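You operate a simulated robot arm through the tools that you are given. There is no shell and no other tool. Be economical: measure what you need, move in short steps, check, and stop when the job is done.

You run a simulated two-armed robot. Do the job below in one go: nothing can be reset, and whatever is moved stays where it is left.

Task
Push the right bench drawer shut. Push the right bench door shut. Shut the left bench door. Put the white sack on the long bench top away on the drum bench top. Take the black cup and leave it on the low end of the desk. Open the left bench drawer, take the white cloth and leave it in the inside of the left bench drawer and shut the drawer again. Open the wide desk drawer, fetch the blue cup and stand it in the inside of the wide desk drawer, then shut the drawer. The order is free. Set down upright: white sack, blue cup.

The check looks at the end state, three seconds after you hand in, the way a careful person would. Anything else that was tipped, shoved, dropped, spilled or broken makes it a failure. Flat cloth is picked up by pressing the open fingertips on it (5 to 10 N) and closing them slowly along it; thin cloth reads only 2 to 8 mm in the jaws.

Robot
Two 7-joint arms with two-finger parallel grippers on one trunk, on a base that drives. Base frame: it is fixed to the floor where the robot stands at the start and does not move with it; the origin is under the middle of the robot, x ahead of it, y to its left, z up. Lengths are in mm, angles in degrees, forces in N, time in s.
The left shoulder is at the start at [30, 119, 885], the right one opposite. With the tool pointing down near the work surface each hand reaches from about 280 to 680 mm from the robot's upright axis, wherever it stands, measured 20 degrees to its own side. Places, roughly: black cup (7x7x5 cm) [0, 1200, 900]; blue cup (6x6x8 cm) [-900, -400, 800]; drum bench top [-7100, -6200, 800]; inside of the left bench drawer [400, 800, 700]; inside of the wide desk drawer [-1000, -400, 600]; left bench door [0, 600, 400]; left bench drawer [400, 800, 700]; low end of the desk [-1100, -300, 800]; right bench door [500, -200, 400]; right bench drawer [600, 100, 700]; white cloth (11x7x4 cm) [900, 200, 900]; white sack [250, 1000, 1000]; wide desk drawer [-900, -400, 600]. Payload 3.43 kg a hand.
The tool frame of a hand sits at the grasp point between the pads (the TCP): z along the fingers, y along the line on which they close. The tips reach 30 mm beyond it. Largest opening 94 mm; finger width 28, thickness 10; the body of the gripper, 50 by 96 mm, starts 55 mm behind the TCP.
Orientation is that of the tool frame in the base frame, as a unit quaternion [x, y, z, w]. With the fingers straight down and closing along the base's y, the tool's x points along the base's -x, its y along +y and its z along -z.

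Tools
- The arms move only by the tool drive_tool. It takes "left_series", "right_series" or both (then of equal length, played together; a hand with none holds still); each is a list of rows, each a list of 7 numbers: the shift along the tool's x, y, z in mm, then the turn, a rotation vector about the tool's x, y, z in degrees, then the opening, from 0 (shut) to 1 (fully open). In form: [[dx, dy, dz, wx, wy, wz, fingers], ...]. A call has 1 to 10 rows; each row is the pose to reach, as a shift and turn from the pose commanded when the call began, along the tool's axes at that moment. Each row takes 0.2 s and may step no farther than 50 mm and 8.6 degrees from the row before; otherwise, or with a gripper value out of range, the whole call is refused. Where a pose cannot be reached the arm comes as near as it can. A force on the tool above 40 N (or 10 N above the force at the start of the call, whichever is more), or a blocked arm, ends the call early, and 0.2 s more pass. The fingers move at their own pace (about 72 mm/s each) and stop on an object; they squeeze with about 22 N. The grip force told is the motor's: it shows also when the fingers shut on nothing. Time passes only in rows, and 0.2 s behind the last, so rows that repeat a pose let the fingers close. The reply holds the time, the measured pose of the TCP, the force on the tool along the base axes, the opening and the grip force, in the units named above and with some noise, with the torque about the TCP (base axes, N m) and any sound that the robot's microphone picked up.
- Cameras (640 x 400 px; columns grow to the right, rows downward): "scene" is now at [1.5, -45, 1567.8]; the picture's right is [-0.81, -0.59, 0.00], its down [-0.55, 0.75, -0.36] and it looks along [0.21, -0.29, -0.93] (base axes); focal length 214 px, centre (320, 200). "left" rides on the left gripper at [76, -14, -102] in its tool frame; the picture's right is [0.18, 0.98, 0.00], its down [-0.75, 0.14, -0.64] and it looks along [-0.63, 0.12, 0.77] (tool axes); focal length 243 px, centre (320, 200). "right" rides on the right gripper at [76, 14, -102] in its tool frame; the picture's right is [-0.18, 0.98, 0.00], its down [-0.75, -0.14, -0.64] and it looks along [-0.63, -0.12, 0.77] (tool axes); focal length 243 px, centre (320, 200). There is no depth. A picture from a camera that has moved, and an enlarged one, comes with that camera's place and axes in the base frame and with its lens.
- snapshot(camera): a new picture of that camera. The clock stands still meanwhile.
- slide_trunk(by): slides the trunk up (or, below 0, down) by that many mm; the arms and the scene camera ride with it, the base frame stays. It gives what a move gives, with no picture.
- drive_base(legs): drives the robot by 1 to 6 legs, each [ahead, turn to the left] in mm and degrees, along the robot's own axes; the way and the turn of a leg run together, so that a leg with both is an arc; at most 1500 mm and 180 degrees a leg. The arms and the cameras ride along, it lands a little off, and it stops where it bumps. It gives what a move gives.
- turn_head(pan, tilt): turns the head with the scene camera to pan (to the left, within 143 degrees either way) and tilt (down, from -29 to 69), counted from straight ahead of the robot. It gives what a move gives.
- zoom(camera, box): a new picture of the part [left, top, right, bottom] of that camera's present view, enlarged. The clock stands still meanwhile.
- job_done(): hands the job in; it is judged then, once.

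Go step by step. Nothing tells you exact positions but the pictures and the camera data: compare them with the known pose of the tool, close in by small moves and look again before you grip or let go. The budget is 217 turns and 208 pictures, counting those below and the enlarged ones. Unless the task says otherwise, let go and move clear before handing in, and close with one line.

The tools are called after "Call:" as name(argument=value, ...) on one line, values as JSON. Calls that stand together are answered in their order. drive_tool: Moves the arms, as the interface text tells. Its arguments: {"type":"object","properties":{"left_series":{"type":"array","items":{"type":"array","items":{"type":"number"}}},"right_series":{"type":"array","items":{"type":"array","items":{"type":"number"}}}},"required":[]} The other tools are called the same way: slide_trunk (by) slides the trunk up or down; drive_base (legs) drives the base; turn_head (pan, tilt) turns the head that bears the scene camera; snapshot (camera) takes a picture; zoom (camera, box) takes an enlarged picture of a part of a camera's view; job_done () hands the job in.

At the start:

```text
clock: 0.0
left_tcp_pos: [334.3, 457.7, 1145.4]
left_tcp_rot: [0.0, 1.0, 0.0, 0.0]
left_wrist_force: [-0.3, -0.1, -0.7]
left_ft_torque: [0.02, 0.0, 0.0]
left_width: 94.2
left_grasp_force: 0.2
right_tcp_pos: [291.8, 57.7, 1124.1]
right_tcp_rot: [0.0, 1.0, 0.0, 0.0]
right_wrist_force: [0.3, 0.4, -0.5]
right_ft_torque: [-0.01, 0.0, -0.02]
right_width: 93.8
right_grasp_force: 0.1
trunk travel left (down, up): [-150.0, 260.0]
robot x, y, heading: [-1.8, -0.5, 0.1]
head pan, tilt: [-54.0, 68.8]
```

scene: 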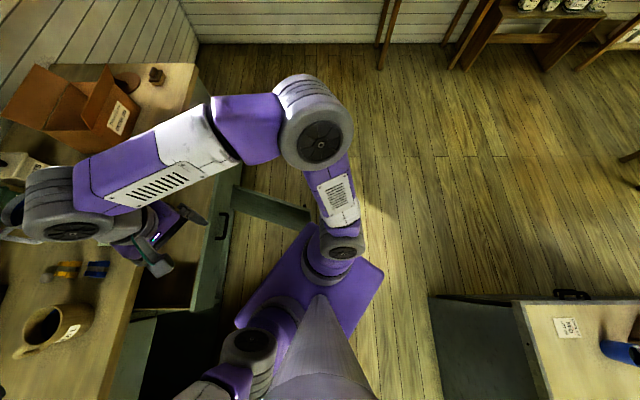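
right: 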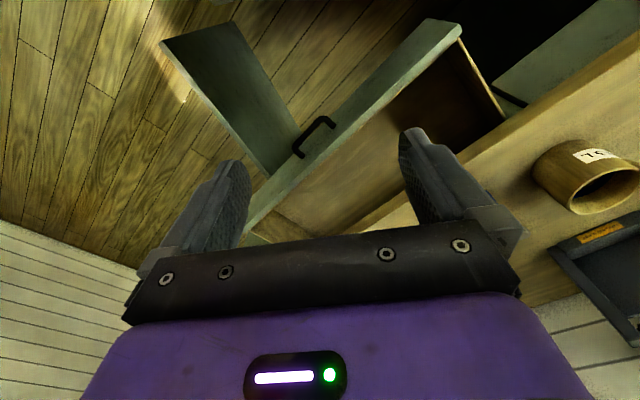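
left: 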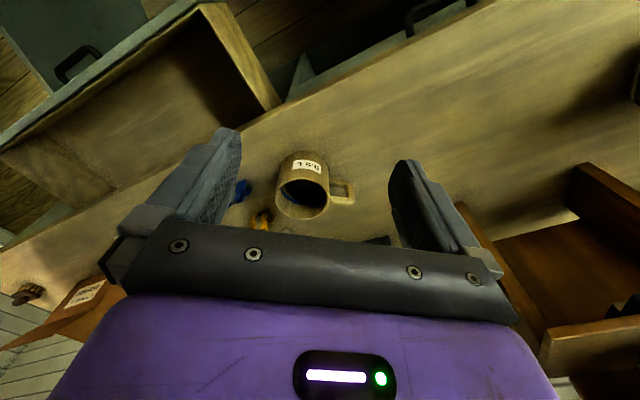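

I see the bench ahead to the right with an open drawer and door, and a desk behind. I'll look around with the head first.

Call:
turn_head(pan=0, tilt=45)

Call:
snapshot(camera="scene")

Call:
turn_head(pan=70, tilt=40)

Call:
snapshot(camera="scene")

Call:
turn_head(pan=-130, tilt=35)

Call:
snapshot(camera="scene")

Call:
turn_head(pan=140, tilt=20)

Call:
snapshot(camera="scene")

```text
clock: 1.2
left_tcp_pos: [334.0, 457.1, 1146.9]
left_tcp_rot: [0.0, 1.0, 0.0, 0.0]
left_wrist_force: [0.2, -0.5, -0.2]
left_ft_torque: [0.02, 0.0, 0.02]
left_width: 93.8
left_grasp_force: 0.1
right_tcp_pos: [292.1, 57.1, 1122.4]
right_tcp_rot: [0.0, 1.0, 0.0, -0.001]
right_wrist_force: [0.3, -0.3, 0.9]
right_ft_torque: [0.0, 0.04, 0.04]
right_width: 93.8
right_grasp_force: 0.1
trunk travel left (down, up): [-150.0, 260.0]
robot x, y, heading: [-0.4, 1.3, -0.4]
head pan, tilt: [0.0, 45.0]
```

```text
204 pictures are left
camera scene: at [50.0, 0.1, 1596.6], right [0.0, -1.0, 0.0], down [-0.71, 0.0, -0.71], along [0.71, 0.0, -0.71], focal length 214 px, centre (320, 200)
```

scene: 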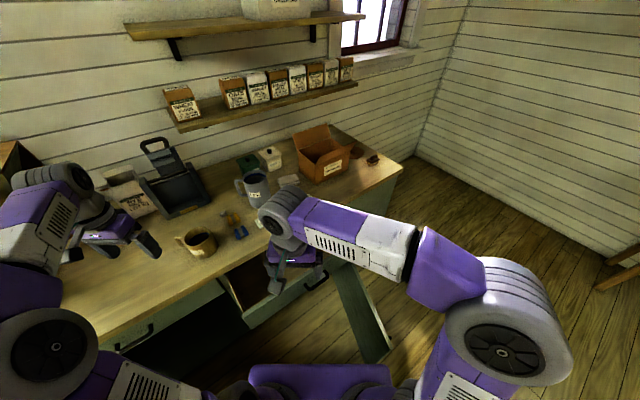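

```text
clock: 2.6
left_tcp_pos: [332.9, 458.0, 1146.7]
left_tcp_rot: [-0.001, 1.0, 0.0, 0.0]
left_wrist_force: [-0.4, 0.3, -0.7]
left_ft_torque: [0.02, -0.03, -0.01]
left_width: 94.4
left_grasp_force: 0.1
right_tcp_pos: [292.1, 56.5, 1124.2]
right_tcp_rot: [0.0, 1.0, 0.001, 0.0]
right_wrist_force: [-0.1, 0.0, -1.4]
right_ft_torque: [0.01, 0.02, 0.04]
right_width: 94.0
right_grasp_force: 0.0
trunk travel left (down, up): [-150.0, 260.0]
robot x, y, heading: [-2.8, -0.5, -0.1]
head pan, tilt: [70.0, 40.0]
```

```text
203 pictures are left
camera scene: at [-2.2, 80.1, 1603.9], right [0.94, -0.34, 0.0], down [-0.22, -0.6, -0.77], along [0.26, 0.72, -0.64], focal length 214 px, centre (320, 200)
```

scene: 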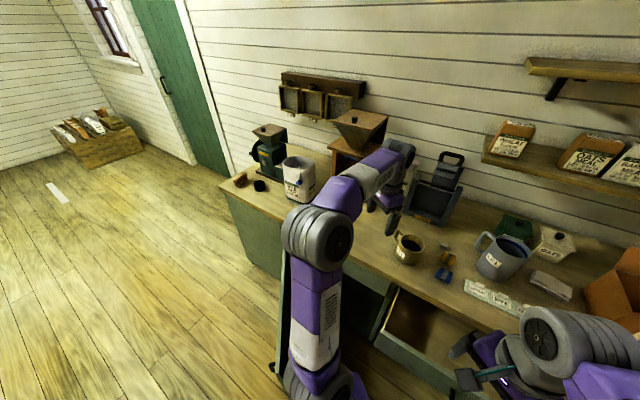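

```text
clock: 5.6
left_tcp_pos: [333.8, 457.2, 1147.7]
left_tcp_rot: [0.0, 1.0, 0.0, 0.0]
left_wrist_force: [0.0, -0.5, -0.1]
left_ft_torque: [-0.01, 0.0, 0.0]
left_width: 94.0
left_grasp_force: 0.0
right_tcp_pos: [292.5, 56.6, 1123.8]
right_tcp_rot: [0.0, 1.0, 0.0, 0.0]
right_wrist_force: [-0.5, -0.1, 0.6]
right_ft_torque: [0.03, -0.03, -0.02]
right_width: 94.0
right_grasp_force: 0.0
trunk travel left (down, up): [-150.0, 260.0]
robot x, y, heading: [-2.3, -0.4, -0.2]
head pan, tilt: [-130.0, 35.0]
```

```text
202 pictures are left
camera scene: at [-87.9, -67.3, 1611.5], right [-0.77, 0.64, 0.0], down [0.37, 0.44, -0.82], along [-0.53, -0.63, -0.57], focal length 214 px, centre (320, 200)
```

scene: 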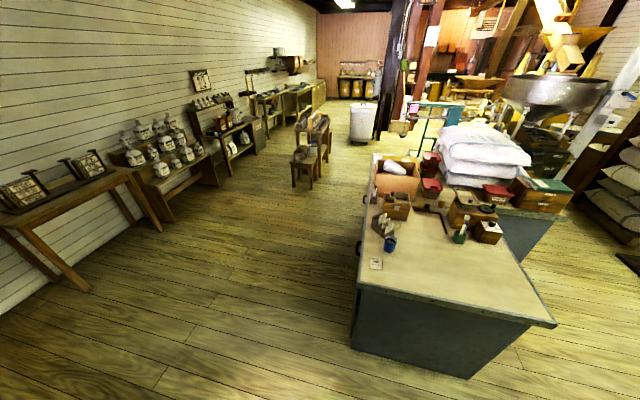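

```text
clock: 9.3
left_tcp_pos: [334.5, 458.1, 1147.2]
left_tcp_rot: [0.0, 1.0, -0.001, 0.001]
left_wrist_force: [1.0, 0.3, -0.3]
left_ft_torque: [-0.03, -0.02, 0.01]
left_width: 94.2
left_grasp_force: 0.1
right_tcp_pos: [291.8, 56.3, 1123.7]
right_tcp_rot: [0.0, 1.0, 0.001, -0.001]
right_wrist_force: [-0.9, -0.5, -0.6]
right_ft_torque: [-0.01, -0.01, 0.01]
right_width: 93.8
right_grasp_force: 0.1
trunk travel left (down, up): [-150.0, 260.0]
robot x, y, heading: [-1.8, 0.5, -0.1]
head pan, tilt: [140.0, 20.0]
```

```text
201 pictures are left
camera scene: at [-102.6, 60.1, 1635.3], right [0.64, 0.77, 0.0], down [0.26, -0.22, -0.94], along [-0.72, 0.6, -0.34], focal length 214 px, centre (320, 200)
```

scene: 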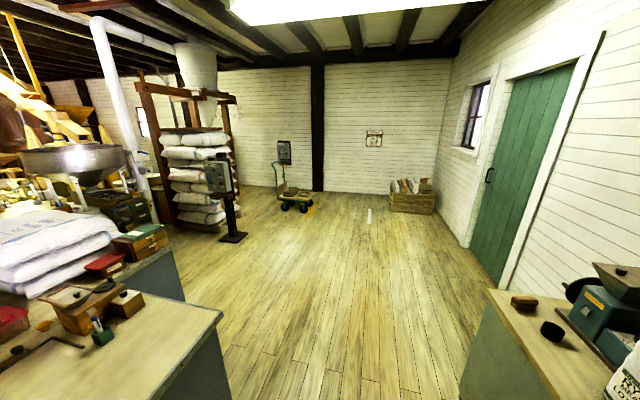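

The bench runs diagonally ahead-left; desk behind-right. I'll zoom in on the bench items.

Call:
turn_head(pan=60, tilt=45)

Call:
zoom(camera="scene", box=[160, 80, 400, 230])

Call:
zoom(camera="scene", box=[380, 160, 640, 322])

Call:
turn_head(pan=-140, tilt=35)

Call:
zoom(camera="scene", box=[240, 80, 560, 280])

Call:
zoom(camera="scene", box=[200, 0, 440, 150])

```text
clock: 10.8
left_tcp_pos: [333.3, 458.0, 1147.1]
left_tcp_rot: [0.0, 1.0, 0.0, 0.0]
left_wrist_force: [0.4, 0.1, -0.2]
left_ft_torque: [0.0, -0.02, 0.01]
left_width: 94.0
left_grasp_force: 0.2
right_tcp_pos: [290.6, 56.4, 1123.7]
right_tcp_rot: [0.0, 1.0, 0.0, 0.0]
right_wrist_force: [-0.2, -0.2, 0.0]
right_ft_torque: [-0.02, -0.04, -0.02]
right_width: 94.0
right_grasp_force: 0.1
trunk travel left (down, up): [-150.0, 260.0]
robot x, y, heading: [0.9, 3.4, -0.1]
head pan, tilt: [60.0, 45.0]
```

```text
2.67 times, centred on (280, 155) of scene
camera zoom: at [9.3, 70.7, 1596.7], right [0.87, -0.5, 0.0], down [-0.35, -0.61, -0.71], along [0.35, 0.61, -0.71], focal length 572 px, centre (427, 320)
```

zoom: 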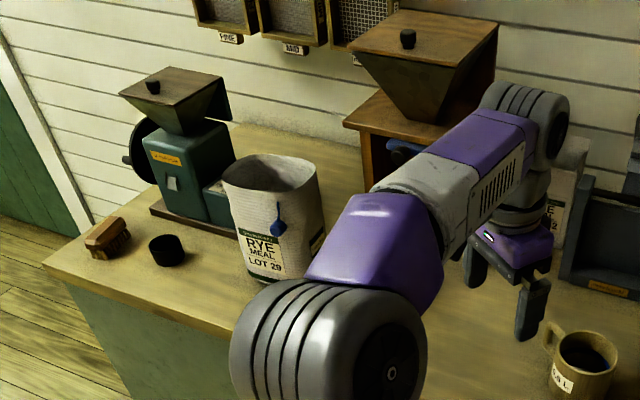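

```text
2.46 times, centred on (510, 241) of scene
camera zoom: at [9.3, 70.7, 1596.7], right [0.87, -0.5, 0.0], down [-0.35, -0.61, -0.71], along [0.35, 0.61, -0.71], focal length 528 px, centre (-148, 99)
```

zoom: 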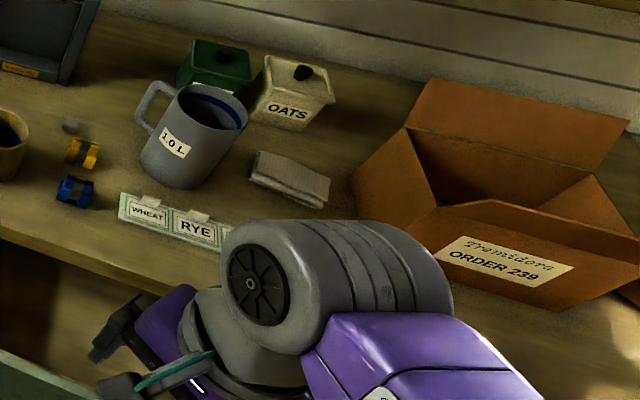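

```text
clock: 13.8
left_tcp_pos: [334.0, 457.7, 1146.1]
left_tcp_rot: [0.0, 1.0, -0.001, 0.0]
left_wrist_force: [0.3, -1.2, 0.4]
left_ft_torque: [-0.01, 0.01, -0.02]
left_width: 93.9
left_grasp_force: 0.0
right_tcp_pos: [291.9, 57.2, 1125.0]
right_tcp_rot: [0.0, 1.0, -0.001, 0.0]
right_wrist_force: [0.3, -0.3, 0.2]
right_ft_torque: [0.02, 0.02, 0.02]
right_width: 94.0
right_grasp_force: 0.1
trunk travel left (down, up): [-150.0, 260.0]
robot x, y, heading: [0.4, -0.2, -0.1]
head pan, tilt: [-140.0, 35.0]
```

```text
2.00 times, centred on (400, 180) of scene
camera zoom: at [-98.7, -56.4, 1611.5], right [-0.64, 0.77, 0.0], down [0.44, 0.37, -0.82], along [-0.63, -0.53, -0.57], focal length 429 px, centre (160, 240)
```

zoom: 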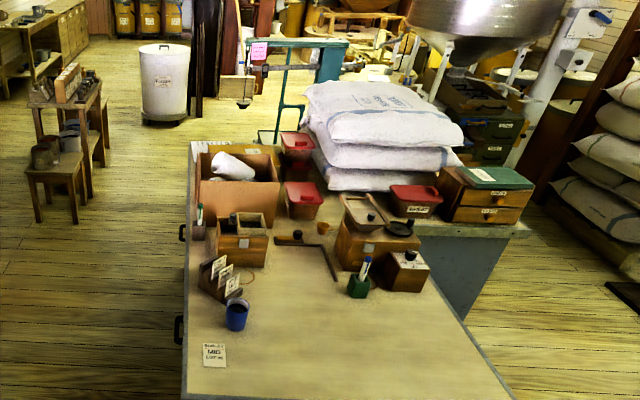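

```text
2.67 times, centred on (320, 75) of scene
camera zoom: at [-98.7, -56.4, 1611.5], right [-0.64, 0.77, 0.0], down [0.44, 0.37, -0.82], along [-0.63, -0.53, -0.57], focal length 572 px, centre (320, 533)
```

zoom: 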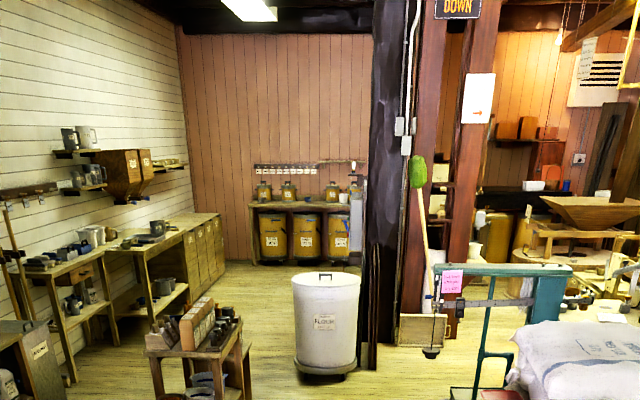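

Bench front edge runs about 540 mm away, facing it needs heading ~35°. Now look at drawers/doors close to the robot.

Call:
turn_head(pan=35, tilt=65)

Call:
snapshot(camera="scene")

Call:
turn_head(pan=85, tilt=65)

Call:
snapshot(camera="scene")

Call:
turn_head(pan=-20, tilt=65)

Call:
snapshot(camera="scene")

Call:
snapshot(camera="left")

```text
clock: 16.4
left_tcp_pos: [334.4, 458.2, 1146.8]
left_tcp_rot: [0.001, 1.0, 0.0, 0.001]
left_wrist_force: [-0.2, -0.9, -0.8]
left_ft_torque: [0.0, 0.0, 0.02]
left_width: 94.0
left_grasp_force: 0.1
right_tcp_pos: [292.3, 57.5, 1123.9]
right_tcp_rot: [0.0, 1.0, 0.001, 0.001]
right_wrist_force: [0.1, -0.1, 0.7]
right_ft_torque: [-0.02, 0.0, 0.0]
right_width: 94.1
right_grasp_force: 0.0
trunk travel left (down, up): [-150.0, 260.0]
robot x, y, heading: [-1.9, 2.0, -0.3]
head pan, tilt: [35.0, 65.0]
```

```text
196 pictures are left
camera scene: at [18.4, 35.0, 1571.6], right [0.57, -0.82, 0.0], down [-0.74, -0.52, -0.42], along [0.35, 0.24, -0.91], focal length 214 px, centre (320, 200)
```

scene: 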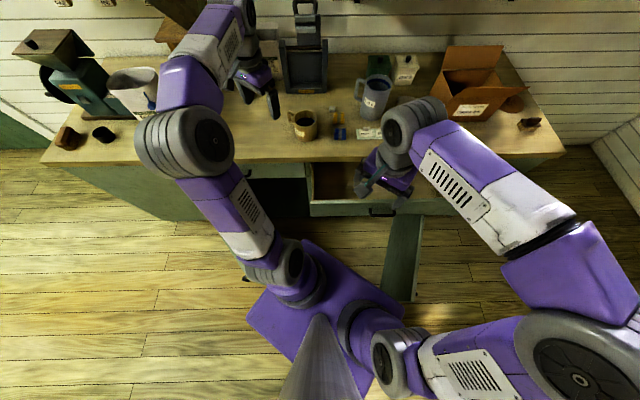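

```text
clock: 17.6
left_tcp_pos: [333.5, 457.4, 1146.3]
left_tcp_rot: [0.0, 1.0, 0.0, 0.0]
left_wrist_force: [0.2, -0.1, -0.4]
left_ft_torque: [-0.02, 0.02, -0.01]
left_width: 94.0
left_grasp_force: 0.2
right_tcp_pos: [291.9, 56.8, 1123.7]
right_tcp_rot: [0.0, 1.0, 0.0, 0.0]
right_wrist_force: [0.0, 0.2, 0.0]
right_ft_torque: [-0.02, 0.01, 0.01]
right_width: 94.2
right_grasp_force: 0.1
trunk travel left (down, up): [-150.0, 260.0]
robot x, y, heading: [2.1, -2.6, -0.1]
head pan, tilt: [85.0, 65.0]
```

```text
195 pictures are left
camera scene: at [-25.9, 60.7, 1571.6], right [1.0, -0.09, 0.0], down [-0.08, -0.9, -0.42], along [0.04, 0.42, -0.91], focal length 214 px, centre (320, 200)
```

scene: 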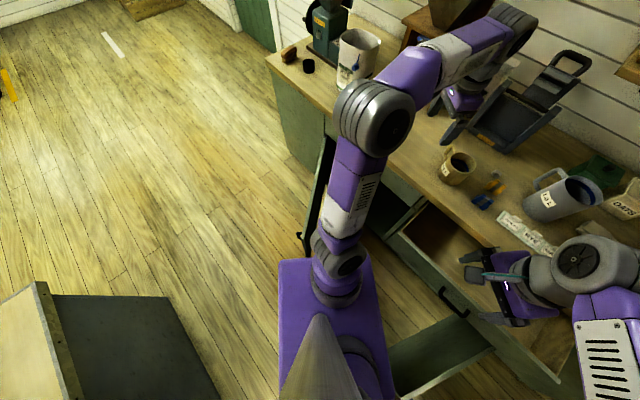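

```text
clock: 19.4
left_tcp_pos: [335.1, 456.9, 1146.8]
left_tcp_rot: [0.001, 1.0, 0.0, 0.0]
left_wrist_force: [0.1, 0.1, 0.7]
left_ft_torque: [0.0, 0.03, -0.01]
left_width: 94.0
left_grasp_force: 0.0
right_tcp_pos: [293.0, 57.4, 1123.7]
right_tcp_rot: [0.0, 1.0, 0.0, 0.0]
right_wrist_force: [-0.6, 1.1, -0.4]
right_ft_torque: [-0.02, -0.02, -0.02]
right_width: 94.2
right_grasp_force: 0.1
trunk travel left (down, up): [-150.0, 260.0]
robot x, y, heading: [1.9, 2.0, 0.2]
head pan, tilt: [-20.0, 65.0]
```

```text
194 pictures are left
camera scene: at [25.8, -20.5, 1571.6], right [-0.34, -0.94, 0.0], down [-0.85, 0.31, -0.42], along [0.4, -0.14, -0.91], focal length 214 px, centre (320, 200)
```

scene: 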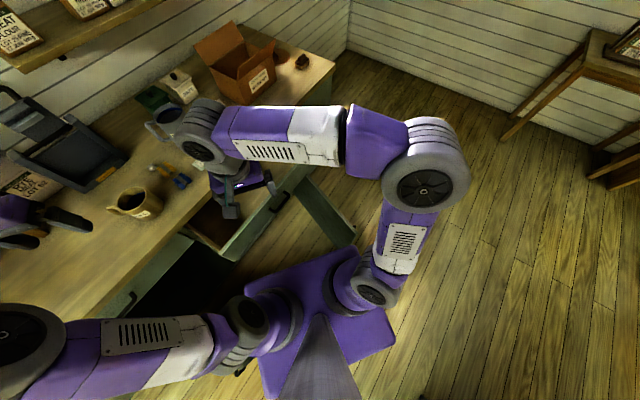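

```text
193 pictures are left
camera left: at [257.9, 443.9, 1249.6], right [-0.18, 0.98, 0.0], down [0.75, 0.14, 0.64], along [0.63, 0.12, -0.77], focal length 243 px, centre (320, 200)
```

left: 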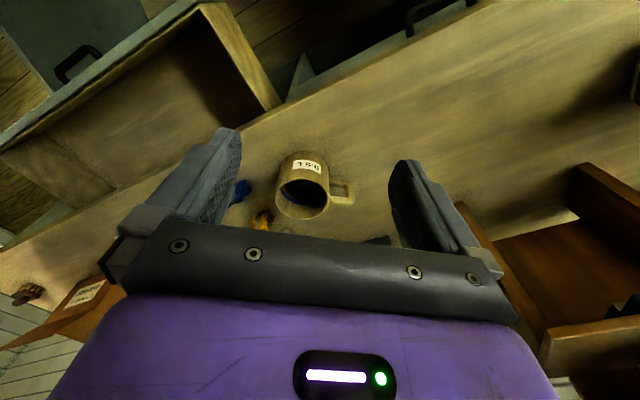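

The bench front faces heading 35°; the two doors stand open near my base. I'll back off in an arc to heading 35 so I face the bench squarely.

Call:
drive_base(legs=[[-280, 35]])

Call:
turn_head(pan=0, tilt=50)

Call:
snapshot(camera="scene")

Call:
turn_head(pan=-30, tilt=60)

Call:
snapshot(camera="scene")

```text
clock: 21.5
left_tcp_pos: [-252.7, 483.4, 1147.3]
left_tcp_rot: [-0.299, 0.954, -0.001, 0.001]
left_wrist_force: [-1.2, 0.0, -0.2]
left_ft_torque: [-0.02, -0.01, 0.0]
left_width: 93.9
left_grasp_force: 0.3
right_tcp_pos: [-58.8, 130.3, 1122.1]
right_tcp_rot: [-0.299, 0.954, 0.0, 0.0]
right_wrist_force: [0.2, 0.1, -0.3]
right_ft_torque: [0.01, 0.02, 0.0]
right_width: 94.1
right_grasp_force: 0.0
trunk travel left (down, up): [-150.0, 260.0]
robot x, y, heading: [-263.9, -84.3, 34.7]
head pan, tilt: [-20.0, 65.0]
```

```text
clock: 22.3
left_tcp_pos: [-253.0, 484.1, 1146.3]
left_tcp_rot: [-0.298, 0.955, 0.001, 0.0]
left_wrist_force: [0.5, 0.7, 0.2]
left_ft_torque: [0.02, -0.01, -0.01]
left_width: 94.2
left_grasp_force: 0.0
right_tcp_pos: [-57.2, 129.9, 1123.3]
right_tcp_rot: [-0.299, 0.954, 0.0, 0.0]
right_wrist_force: [0.4, -0.5, 0.5]
right_ft_torque: [0.01, 0.0, -0.03]
right_width: 93.9
right_grasp_force: 0.0
trunk travel left (down, up): [-150.0, 260.0]
robot x, y, heading: [-263.9, -83.5, 34.8]
head pan, tilt: [0.0, 50.0]
```

```text
192 pictures are left
camera scene: at [-227.4, -56.0, 1589.7], right [0.57, -0.82, 0.0], down [-0.63, -0.44, -0.64], along [0.53, 0.37, -0.77], focal length 214 px, centre (320, 200)
```

scene: 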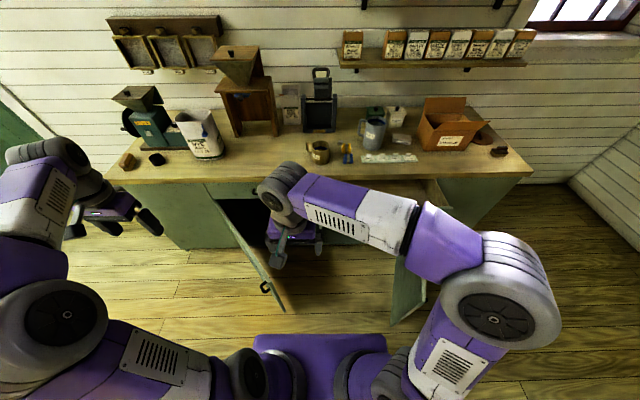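

```text
clock: 23.2
left_tcp_pos: [-251.3, 484.3, 1146.2]
left_tcp_rot: [-0.3, 0.954, 0.0, 0.0]
left_wrist_force: [0.2, -0.1, -0.7]
left_ft_torque: [0.02, 0.01, -0.06]
left_width: 94.0
left_grasp_force: 0.0
right_tcp_pos: [-58.0, 130.6, 1123.9]
right_tcp_rot: [-0.299, 0.954, 0.0, 0.0]
right_wrist_force: [-0.9, -0.7, 0.3]
right_ft_torque: [0.01, 0.0, -0.01]
right_width: 93.7
right_grasp_force: 0.1
trunk travel left (down, up): [-150.0, 260.0]
robot x, y, heading: [-263.6, -82.9, 34.8]
head pan, tilt: [-30.0, 60.0]
```

```text
191 pictures are left
camera scene: at [-224.2, -94.2, 1577.2], right [0.08, -1.0, 0.0], down [-0.86, -0.07, -0.5], along [0.5, 0.04, -0.87], focal length 214 px, centre (320, 200)
```

scene: 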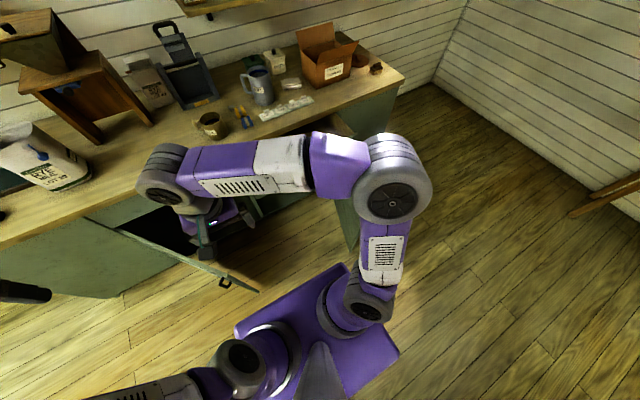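

Robot now faces the bench squarely; both doors' tips are ~350 mm in front of me. Lower the trunk and bring the left hand down outside the left door, tilted 45° forward, fingers closed.

Call:
slide_trunk(by=-150)

Call:
drive_tool(left_series=[[0, 0, 50, 0, -8, 0, 0], [0, 0, 100, 0, -16, 0, 0], [0, 0, 150, 0, -24, 0, 0], [0, 0, 200, 0, -32, 0, 0], [0, 0, 250, 0, -40, 0, 0], [0, 0, 300, 0, -45, 0, 0], [0, 0, 350, 0, -45, 0, 0], [0, 0, 400, 0, -45, 0, 0], [0, 0, 450, 0, -45, 0, 0], [0, 0, 500, 0, -45, 0, 0]])

Call:
turn_head(pan=20, tilt=60)

Call:
snapshot(camera="scene")

Call:
snapshot(camera="left")

```text
clock: 25.0
left_tcp_pos: [-251.7, 484.4, 996.8]
left_tcp_rot: [-0.299, 0.954, 0.001, 0.001]
left_wrist_force: [-0.1, 1.0, 0.0]
left_ft_torque: [-0.02, -0.01, 0.0]
left_width: 93.9
left_grasp_force: 0.1
right_tcp_pos: [-58.5, 130.6, 973.8]
right_tcp_rot: [-0.3, 0.954, 0.0, 0.0]
right_wrist_force: [0.8, 0.1, -0.5]
right_ft_torque: [0.01, 0.01, 0.02]
right_width: 94.0
right_grasp_force: 0.2
trunk travel left (down, up): [0.0, 410.0]
robot x, y, heading: [-265.5, -87.8, 34.9]
head pan, tilt: [-30.0, 60.0]
```

```text
clock: 27.2
left_tcp_pos: [-254.4, 484.0, 496.4]
left_tcp_rot: [-0.275, 0.881, 0.115, 0.366]
left_wrist_force: [-0.2, -0.2, 0.2]
left_ft_torque: [0.0, 0.01, -0.02]
left_width: 0.1
left_grasp_force: 22.0
right_tcp_pos: [-57.5, 131.0, 972.6]
right_tcp_rot: [-0.299, 0.954, 0.0, 0.0]
right_wrist_force: [0.1, 0.6, 0.3]
right_ft_torque: [0.03, -0.03, -0.01]
right_width: 93.9
right_grasp_force: 0.1
trunk travel left (down, up): [0.0, 410.0]
robot x, y, heading: [-265.1, -83.4, 34.8]
head pan, tilt: [-30.0, 60.0]
```

```text
clock: 28.4
left_tcp_pos: [-253.4, 483.5, 497.3]
left_tcp_rot: [-0.277, 0.882, 0.115, 0.365]
left_wrist_force: [0.1, 0.5, -0.3]
left_ft_torque: [-0.03, 0.0, -0.01]
left_width: 0.0
left_grasp_force: 22.2
right_tcp_pos: [-57.5, 130.1, 972.7]
right_tcp_rot: [-0.299, 0.954, -0.001, 0.0]
right_wrist_force: [-0.1, -0.2, 0.6]
right_ft_torque: [0.02, 0.01, -0.02]
right_width: 93.9
right_grasp_force: 0.0
trunk travel left (down, up): [0.0, 410.0]
robot x, y, heading: [-263.9, -79.7, 34.7]
head pan, tilt: [20.0, 60.0]
```

```text
190 pictures are left
camera scene: at [-252.2, -45.4, 1427.2], right [0.82, -0.58, 0.0], down [-0.5, -0.71, -0.5], along [0.29, 0.41, -0.87], focal length 214 px, centre (320, 200)
```

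scene: 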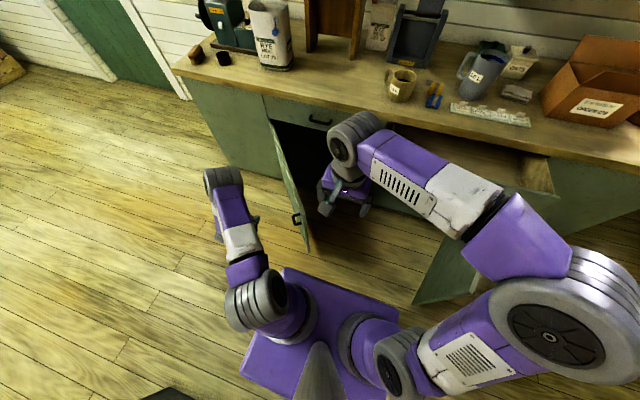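

```text
189 pictures are left
camera left: at [-349.1, 399.9, 516.8], right [-0.67, 0.73, -0.13], down [-0.02, 0.16, 0.99], along [0.74, 0.66, -0.1], focal length 243 px, centre (320, 200)
```

left: 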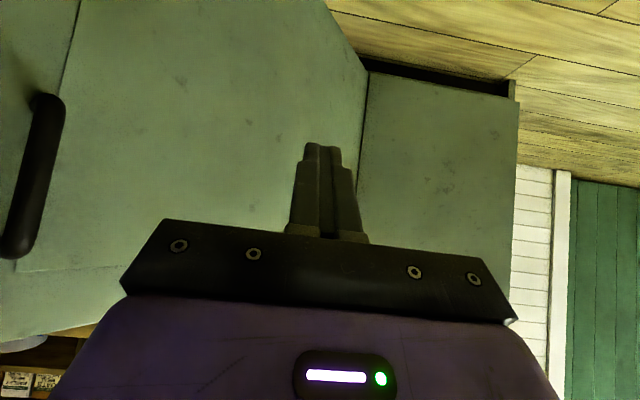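

The left hand is on the outer side of the left door. Push it shut along an arc.

Call:
drive_tool(left_series=[[-24, -35, 24, 0, 0, 0, 0], [-48, -70, 48, 0, 0, 0, 0], [-71, -105, 71, 0, 0, 0, 0], [-92, -145, 92, 0, 0, 0, 0], [-113, -180, 113, 0, 0, 0, 0], [-134, -215, 134, 0, 0, 0, 0], [-156, -243, 156, 0, 0, 0, 0], [-177, -268, 177, 0, 0, 0, 0], [-203, -285, 203, 0, 0, 0, 0]])

Call:
snapshot(camera="scene")

Call:
snapshot(camera="left")

```text
clock: 29.8
left_tcp_pos: [24.0, 419.5, 496.4]
left_tcp_rot: [-0.282, 0.88, 0.116, 0.364]
left_wrist_force: [0.3, 0.0, -0.7]
left_ft_torque: [0.01, 0.02, -0.02]
left_width: 0.0
left_grasp_force: 21.7
right_tcp_pos: [-52.4, 121.2, 971.6]
right_tcp_rot: [-0.296, 0.955, -0.019, -0.002]
right_wrist_force: [11.1, -24.5, 19.0]
right_ft_torque: [0.08, -0.07, -0.1]
right_width: 78.4
right_grasp_force: 0.0
trunk travel left (down, up): [0.0, 410.0]
robot x, y, heading: [-264.2, -86.7, 34.8]
head pan, tilt: [20.0, 60.0]
stopped in row 7 (right hand): the force on the tool passed its limit at 61 N (the readings are from after the stop); the commanded pose is now the measured one
```

```text
188 pictures are left
camera scene: at [-252.5, -45.2, 1427.2], right [0.82, -0.58, 0.0], down [-0.5, -0.71, -0.5], along [0.29, 0.41, -0.87], focal length 214 px, centre (320, 200)
```

scene: 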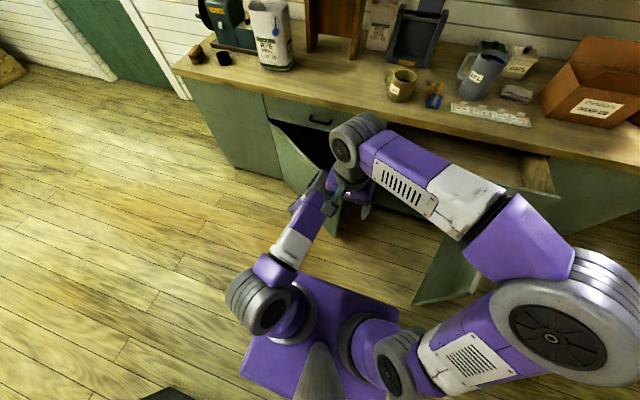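

```text
187 pictures are left
camera left: at [-70.8, 335.0, 515.4], right [-0.68, 0.72, -0.13], down [-0.02, 0.16, 0.99], along [0.74, 0.67, -0.1], focal length 243 px, centre (320, 200)
```

left: 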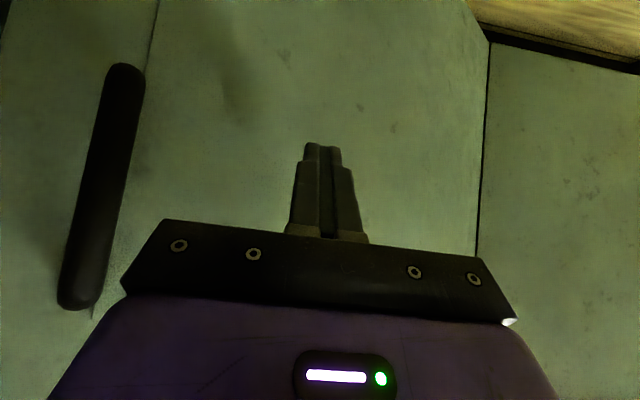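

The left forearm touched my right gripper. Move the right hand right and up, out of the way.

Call:
drive_tool(right_series=[[0, -40, -20, 0, 0, 0, 1], [0, -80, -40, 0, 0, 0, 1], [0, -120, -60, 0, 0, 0, 1], [0, -160, -80, 0, 0, 0, 1], [0, -200, -80, 0, 0, 0, 1], [0, -240, -80, 0, 0, 0, 1]])

Call:
drive_tool(left_series=[[-24, -25, 24, 0, 0, 0, 0], [-48, -45, 48, 0, 0, 0, 0], [-75, -60, 75, 0, 0, 0, 0], [-100, -70, 100, 0, 0, 0, 0]])

Call:
snapshot(camera="scene")

```text
clock: 31.2
left_tcp_pos: [25.9, 418.8, 496.7]
left_tcp_rot: [-0.281, 0.88, 0.116, 0.365]
left_wrist_force: [-0.2, 0.1, -0.6]
left_ft_torque: [-0.02, -0.02, -0.01]
left_width: 0.0
left_grasp_force: 22.2
right_tcp_pos: [81.3, -72.1, 1057.8]
right_tcp_rot: [-0.298, 0.954, -0.018, -0.004]
right_wrist_force: [0.1, -0.2, 0.1]
right_ft_torque: [0.01, 0.0, -0.02]
right_width: 93.9
right_grasp_force: 0.1
trunk travel left (down, up): [0.0, 410.0]
robot x, y, heading: [-267.1, -81.6, 34.8]
head pan, tilt: [20.0, 60.0]
```

```text
clock: 32.2
left_tcp_pos: [184.2, 443.3, 498.5]
left_tcp_rot: [-0.281, 0.88, 0.115, 0.365]
left_wrist_force: [-1.0, 0.1, -1.3]
left_ft_torque: [-0.02, 0.01, -0.01]
left_width: 0.0
left_grasp_force: 21.5
right_tcp_pos: [79.8, -71.8, 1058.5]
right_tcp_rot: [-0.298, 0.954, -0.018, -0.004]
right_wrist_force: [-0.2, -0.5, 0.2]
right_ft_torque: [-0.01, -0.02, -0.01]
right_width: 94.0
right_grasp_force: 0.0
trunk travel left (down, up): [0.0, 410.0]
robot x, y, heading: [-267.7, -81.6, 34.6]
head pan, tilt: [20.0, 60.0]
```

```text
186 pictures are left
camera scene: at [-252.2, -45.3, 1427.2], right [0.82, -0.58, 0.0], down [-0.5, -0.71, -0.5], along [0.29, 0.41, -0.87], focal length 214 px, centre (320, 200)
```

scene: 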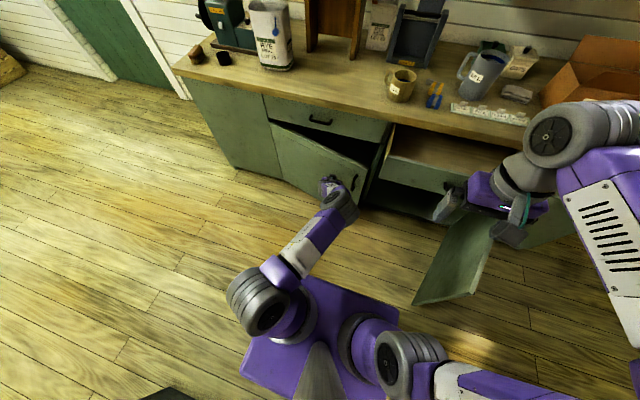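

Door is mostly closed and the view is clear. Drive forward 110 mm with the hand holding against the door to shut it.

Call:
drive_base(legs=[[100, 0]])

Call:
snapshot(camera="scene")

```text
clock: 33.4
left_tcp_pos: [263.1, 500.4, 497.9]
left_tcp_rot: [-0.282, 0.88, 0.115, 0.365]
left_wrist_force: [-0.9, 0.7, -1.3]
left_ft_torque: [-0.02, 0.0, -0.01]
left_width: 0.0
left_grasp_force: 22.1
right_tcp_pos: [163.4, -13.2, 1057.2]
right_tcp_rot: [-0.299, 0.954, -0.017, -0.004]
right_wrist_force: [-0.2, 0.2, 0.8]
right_ft_torque: [0.01, 0.01, 0.02]
right_width: 93.7
right_grasp_force: 0.0
trunk travel left (down, up): [0.0, 410.0]
robot x, y, heading: [-186.7, -24.0, 35.2]
head pan, tilt: [20.0, 60.0]
```

```text
185 pictures are left
camera scene: at [-169.9, 12.2, 1427.1], right [0.82, -0.57, 0.0], down [-0.5, -0.71, -0.5], along [0.29, 0.41, -0.87], focal length 214 px, centre (320, 200)
```

scene: 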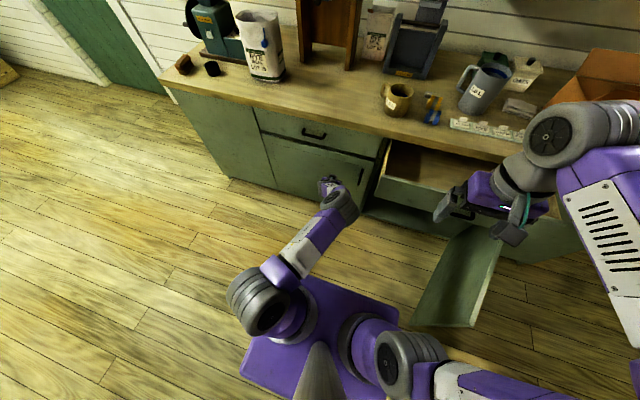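

Nearly shut. Push forward gently until contact force rises.

Call:
drive_tool(left_series=[[-11, 0, 11, 0, 0, 0, 0], [-22, 0, 22, 0, 0, 0, 0], [-33, 0, 33, 0, 0, 0, 0], [-44, 0, 44, 0, 0, 0, 0], [-55, 0, 55, 0, 0, 0, 0]])

Call:
snapshot(camera="scene")

```text
clock: 34.3
left_tcp_pos: [301.4, 528.6, 493.8]
left_tcp_rot: [-0.283, 0.882, 0.114, 0.359]
left_wrist_force: [-1.9, -1.8, -0.3]
left_ft_torque: [0.1, -0.17, -0.07]
left_width: 0.2
left_grasp_force: 22.0
right_tcp_pos: [161.0, -13.8, 1058.6]
right_tcp_rot: [-0.299, 0.954, -0.018, -0.004]
right_wrist_force: [-0.5, 0.2, -0.1]
right_ft_torque: [-0.04, -0.04, 0.03]
right_width: 94.3
right_grasp_force: 0.1
trunk travel left (down, up): [0.0, 410.0]
robot x, y, heading: [-182.5, -22.8, 35.1]
head pan, tilt: [20.0, 60.0]
stopped in row 4 (left hand): the force on the tool passed its limit at 78 N (the readings are from after the stop); the commanded pose is now the measured one
```

```text
184 pictures are left
camera scene: at [-172.0, 10.3, 1427.3], right [0.82, -0.57, 0.0], down [-0.5, -0.71, -0.5], along [0.29, 0.41, -0.87], focal length 214 px, centre (320, 200)
```

scene: 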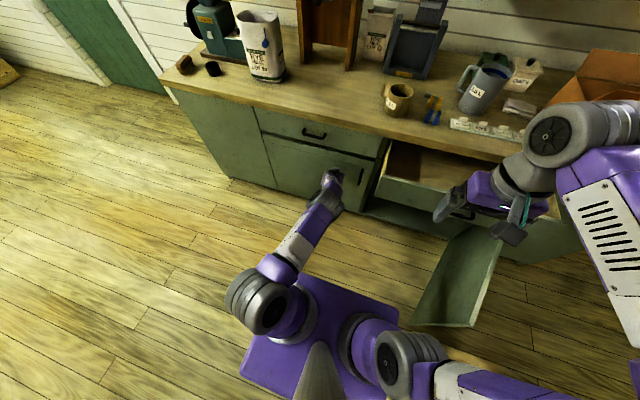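

Left door is shut. Retract the left hand and bring the right hand down in front of the open right drawer, tilted 45°.

Call:
drive_tool(left_series=[[33, 0, -33, 0, 0, 0, 0], [66, 0, -66, 0, 0, 0, 0], [99, 15, -99, 0, 0, 0, 0], [132, 50, -132, 0, 0, 0, 0], [150, 90, -165, 0, 0, 0, 0], [150, 120, -185, 0, 0, 0, 0], [150, 120, -185, 0, 0, 0, 0], [150, 120, -185, 0, 0, 0, 0]], right_series=[[0, 0, 45, 0, -8, 0, 0], [0, 0, 90, 0, -16, 0, 0], [0, 0, 135, 0, -24, 0, 0], [0, 0, 180, 0, -32, 0, 0], [0, 0, 225, 0, -40, 0, 0], [0, 0, 270, 0, -45, 0, 0], [0, 0, 315, 0, -45, 0, 0], [0, 0, 335, 0, -45, 0, 0]])

Call:
turn_head(pan=-20, tilt=60)

Call:
snapshot(camera="scene")

Call:
snapshot(camera="right")

```text
refused: row 4 steps farther than a row can; nothing moved
```

```text
clock: 35.4
left_tcp_pos: [301.5, 527.3, 494.1]
left_tcp_rot: [-0.283, 0.882, 0.115, 0.36]
left_wrist_force: [-19.8, -13.9, 4.5]
left_ft_torque: [-0.04, 0.15, 0.04]
left_width: 0.0
left_grasp_force: 21.7
right_tcp_pos: [161.1, -13.6, 1057.7]
right_tcp_rot: [-0.3, 0.954, -0.017, -0.003]
right_wrist_force: [-0.2, -0.8, -0.2]
right_ft_torque: [-0.01, 0.03, 0.02]
right_width: 93.9
right_grasp_force: 0.1
trunk travel left (down, up): [0.0, 410.0]
robot x, y, heading: [-186.0, -25.8, 35.1]
head pan, tilt: [-20.0, 60.0]
```

```text
183 pictures are left
camera scene: at [-146.2, -27.0, 1427.2], right [0.26, -0.97, 0.0], down [-0.84, -0.22, -0.5], along [0.48, 0.13, -0.87], focal length 214 px, centre (320, 200)
```

scene: 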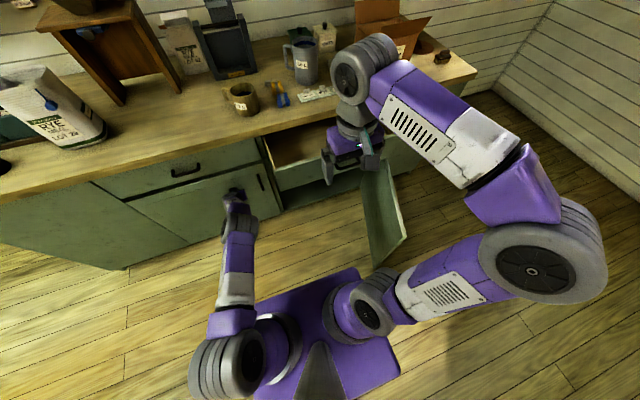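

```text
182 pictures are left
camera right: at [90.0, -42.3, 1162.2], right [-0.41, 0.91, -0.03], down [0.7, 0.34, 0.63], along [0.59, 0.24, -0.77], focal length 243 px, centre (320, 200)
```

right: 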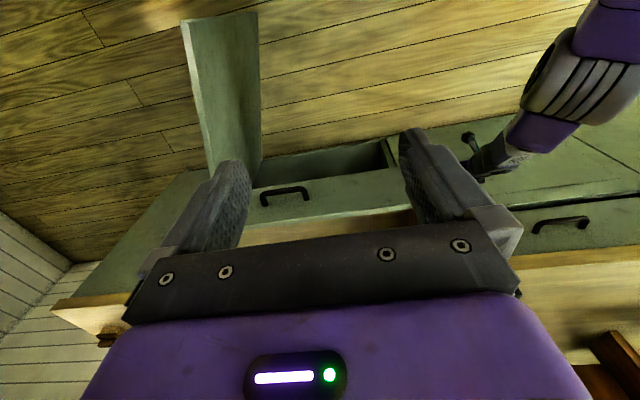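

Retry with smaller steps.

Call:
drive_tool(left_series=[[30, 0, -30, 0, 0, 0, 0], [60, 0, -60, 0, 0, 0, 0], [88, 10, -88, 0, 0, 0, 0], [112, 35, -112, 0, 0, 0, 0], [130, 65, -135, 0, 0, 0, 0], [140, 95, -160, 0, 0, 0, 0], [140, 120, -185, 0, 0, 0, 0], [140, 120, -185, 0, 0, 0, 0]], right_series=[[0, 0, 45, 0, -8, 0, 0], [0, 0, 90, 0, -16, 0, 0], [0, 0, 135, 0, -24, 0, 0], [0, 0, 180, 0, -32, 0, 0], [0, 0, 225, 0, -40, 0, 0], [0, 0, 270, 0, -45, 0, 0], [0, 0, 315, 0, -45, 0, 0], [0, 0, 335, 0, -45, 0, 0]])

Call:
snapshot(camera="scene")

Call:
snapshot(camera="right")

```text
clock: 37.2
left_tcp_pos: [47.5, 494.6, 526.0]
left_tcp_rot: [-0.282, 0.882, 0.114, 0.36]
left_wrist_force: [0.4, -0.5, -0.8]
left_ft_torque: [0.01, 0.02, 0.0]
left_width: 0.1
left_grasp_force: 22.2
right_tcp_pos: [286.0, 25.5, 732.9]
right_tcp_rot: [-0.281, 0.884, 0.099, 0.36]
right_wrist_force: [1.1, 0.1, 1.0]
right_ft_torque: [-0.03, 0.01, 0.0]
right_width: 0.0
right_grasp_force: 22.5
right hand out of reach, approached as far as the arm can: row 4, 5, 6, 7, 8
trunk travel left (down, up): [0.0, 410.0]
robot x, y, heading: [-183.5, -27.0, 35.3]
head pan, tilt: [-20.0, 60.0]
```

```text
181 pictures are left
camera scene: at [-144.2, -25.8, 1427.2], right [0.26, -0.97, 0.0], down [-0.84, -0.22, -0.5], along [0.48, 0.13, -0.87], focal length 214 px, centre (320, 200)
```

scene: 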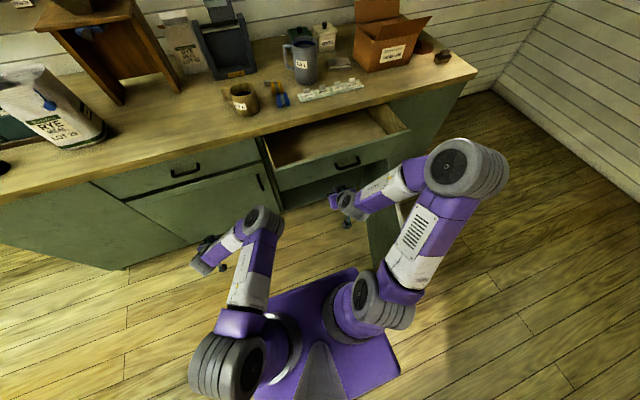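

```text
180 pictures are left
camera right: at [173.6, -33.0, 755.1], right [-0.45, 0.89, 0.1], down [0.15, -0.04, 0.99], along [0.88, 0.46, -0.11], focal length 243 px, centre (320, 200)
```

right: 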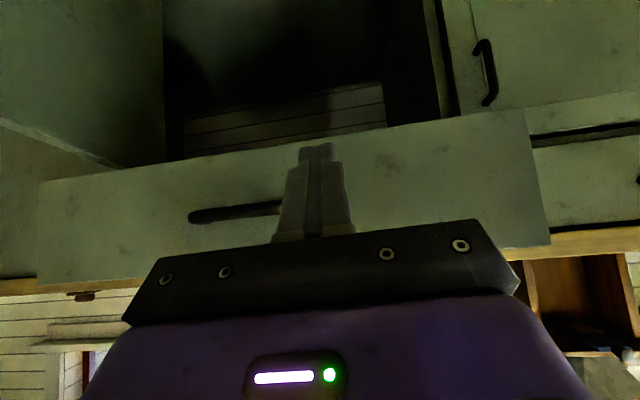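

The right drawer front is straight ahead of the fingertips at mid-height. Push forward.

Call:
drive_tool(right_series=[[-28, 0, 28, 0, 0, 0, 0], [-56, 0, 56, 0, 0, 0, 0], [-84, 0, 84, 0, 0, 0, 0], [-112, 0, 112, 0, 0, 0, 0], [-140, 0, 140, 0, 0, 0, 0], [-165, 0, 165, 0, 0, 0, 0]])

Call:
snapshot(camera="scene")

```text
clock: 38.6
left_tcp_pos: [47.9, 493.4, 526.1]
left_tcp_rot: [-0.282, 0.882, 0.114, 0.36]
left_wrist_force: [0.4, -0.1, -0.7]
left_ft_torque: [0.0, 0.01, 0.0]
left_width: 0.1
left_grasp_force: 22.5
right_tcp_pos: [474.4, 160.8, 726.5]
right_tcp_rot: [-0.284, 0.883, 0.098, 0.362]
right_wrist_force: [0.6, 1.2, -0.3]
right_ft_torque: [0.0, -0.01, 0.03]
right_width: 0.0
right_grasp_force: 22.0
trunk travel left (down, up): [0.0, 410.0]
robot x, y, heading: [-185.9, -28.0, 35.1]
head pan, tilt: [-20.0, 60.0]
```

```text
179 pictures are left
camera scene: at [-144.4, -25.5, 1427.1], right [0.26, -0.97, 0.0], down [-0.84, -0.22, -0.5], along [0.48, 0.13, -0.87], focal length 214 px, centre (320, 200)
```

scene: 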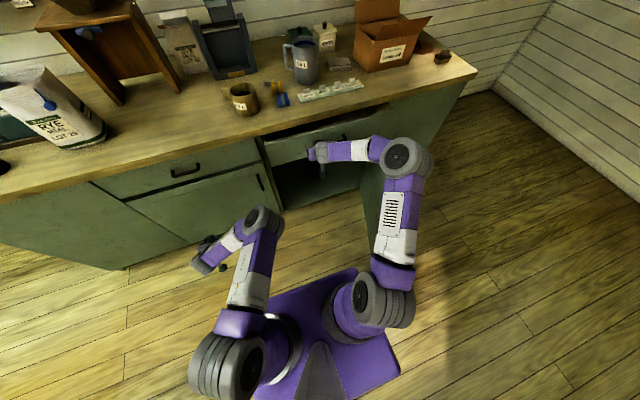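

Most of the way. Continue.

Call:
drive_tool(right_series=[[-18, 0, 18, 0, 0, 0, 0], [-32, 0, 32, 0, 0, 0, 0], [-42, 0, 42, 0, 0, 0, 0], [-50, 0, 50, 0, 0, 0, 0], [-57, 0, 57, 0, 0, 0, 0], [-64, 0, 64, 0, 0, 0, 0]])

Call:
snapshot(camera="scene")

```text
clock: 40.0
left_tcp_pos: [46.0, 491.7, 528.9]
left_tcp_rot: [-0.281, 0.882, 0.113, 0.362]
left_wrist_force: [0.8, 0.7, 0.3]
left_ft_torque: [-0.03, -0.01, -0.01]
left_width: 0.1
left_grasp_force: 22.4
right_tcp_pos: [540.8, 205.3, 726.2]
right_tcp_rot: [-0.283, 0.885, 0.097, 0.356]
right_wrist_force: [-22.9, -14.0, 12.9]
right_ft_torque: [0.02, -0.03, 0.07]
right_width: 0.1
right_grasp_force: 22.4
trunk travel left (down, up): [0.0, 410.0]
robot x, y, heading: [-187.1, -26.8, 34.9]
head pan, tilt: [-20.0, 60.0]
stopped in row 6 (right hand): the force on the tool passed its limit at 53 N (the readings are from after the stop); the commanded pose is now the measured one
```

```text
178 pictures are left
camera scene: at [-149.2, -28.3, 1427.5], right [0.26, -0.97, 0.0], down [-0.84, -0.22, -0.5], along [0.49, 0.13, -0.86], focal length 214 px, centre (320, 200)
```

scene: 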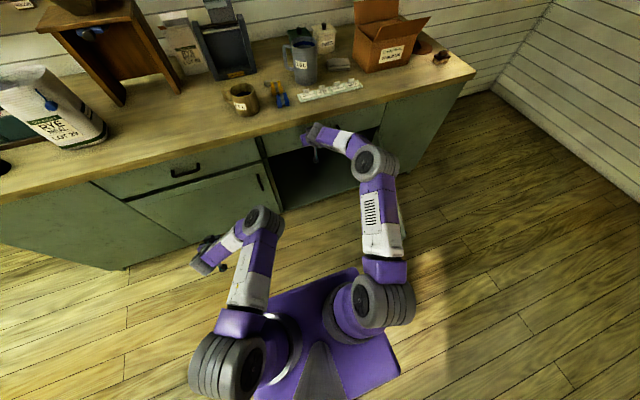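

Right drawer is shut. Retract the right hand back and up, then reposition the base to the right for the right door.

Call:
drive_tool(right_series=[[30, 0, -30, 0, 0, 0, 0], [60, 0, -60, 0, 0, 0, 0], [90, 0, -90, 0, 0, 0, 0], [120, 0, -120, 0, 0, 0, 0], [140, 0, -150, 0, 0, 0, 0], [120, 0, -185, 0, 0, 0, 0], [95, 0, -220, 0, 0, 0, 0], [65, 0, -255, 0, 0, 0, 0], [30, 0, -290, 0, 0, 0, 0], [0, 0, -320, 0, 0, 0, 0]], left_series=[[-30, 0, -30, 0, 0, 0, 0], [-60, 0, -60, 0, 0, 0, 0], [-90, 0, -90, 0, 0, 0, 0], [-120, 0, -120, 0, 0, 0, 0], [-150, 0, -150, 0, 0, 0, 0], [-180, 0, -180, 0, 0, 0, 0], [-210, 0, -210, 0, 0, 0, 0], [-240, 0, -240, 0, 0, 0, 0], [-270, 0, -270, 0, 0, 0, 0], [-290, 0, -290, 0, 0, 0, 0]])

Call:
drive_base(legs=[[-180, 0], [0, -90], [310, 0], [0, 90]])

Call:
turn_head(pan=-10, tilt=55)

Call:
snapshot(camera="scene")

```text
clock: 42.2
left_tcp_pos: [48.0, 496.8, 936.8]
left_tcp_rot: [-0.283, 0.882, 0.115, 0.36]
left_wrist_force: [-0.5, 0.0, 0.0]
left_ft_torque: [0.04, -0.04, -0.01]
left_width: 0.0
left_grasp_force: 22.1
right_tcp_pos: [358.4, 89.4, 957.0]
right_tcp_rot: [-0.283, 0.885, 0.096, 0.357]
right_wrist_force: [0.3, 0.1, -0.8]
right_ft_torque: [0.01, -0.03, -0.02]
right_width: 0.0
right_grasp_force: 21.7
trunk travel left (down, up): [0.0, 410.0]
robot x, y, heading: [-185.3, -24.5, 35.0]
head pan, tilt: [-20.0, 60.0]
```

```text
clock: 53.0
left_tcp_pos: [62.9, 154.0, 936.8]
left_tcp_rot: [-0.3, 0.876, 0.121, 0.357]
left_wrist_force: [0.2, 0.5, 0.0]
left_ft_torque: [0.01, 0.01, -0.01]
left_width: 0.2
left_grasp_force: 22.2
right_tcp_pos: [389.7, -239.7, 954.9]
right_tcp_rot: [-0.302, 0.88, 0.104, 0.353]
right_wrist_force: [0.8, 0.1, 0.4]
right_ft_torque: [-0.01, 0.05, 0.0]
right_width: 0.0
right_grasp_force: 22.3
trunk travel left (down, up): [0.0, 410.0]
robot x, y, heading: [-149.7, -380.3, 37.4]
head pan, tilt: [-20.0, 60.0]
```

```text
clock: 53.7
left_tcp_pos: [62.0, 152.6, 936.1]
left_tcp_rot: [-0.3, 0.876, 0.122, 0.358]
left_wrist_force: [-0.5, -0.3, 0.5]
left_ft_torque: [-0.01, -0.01, 0.0]
left_width: 0.0
left_grasp_force: 22.3
right_tcp_pos: [389.1, -239.3, 956.3]
right_tcp_rot: [-0.302, 0.879, 0.104, 0.353]
right_wrist_force: [0.1, 0.0, -0.4]
right_ft_torque: [-0.01, 0.01, -0.02]
right_width: 0.0
right_grasp_force: 21.7
trunk travel left (down, up): [0.0, 410.0]
robot x, y, heading: [-147.4, -378.3, 37.3]
head pan, tilt: [-10.0, 55.0]
```

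```text
177 pictures are left
camera scene: at [-109.8, -363.3, 1433.2], right [0.46, -0.89, 0.0], down [-0.73, -0.38, -0.57], along [0.51, 0.26, -0.82], focal length 214 px, centre (320, 200)
```

scene: 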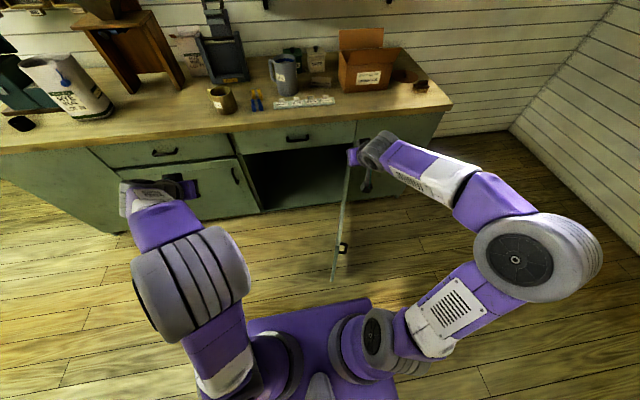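

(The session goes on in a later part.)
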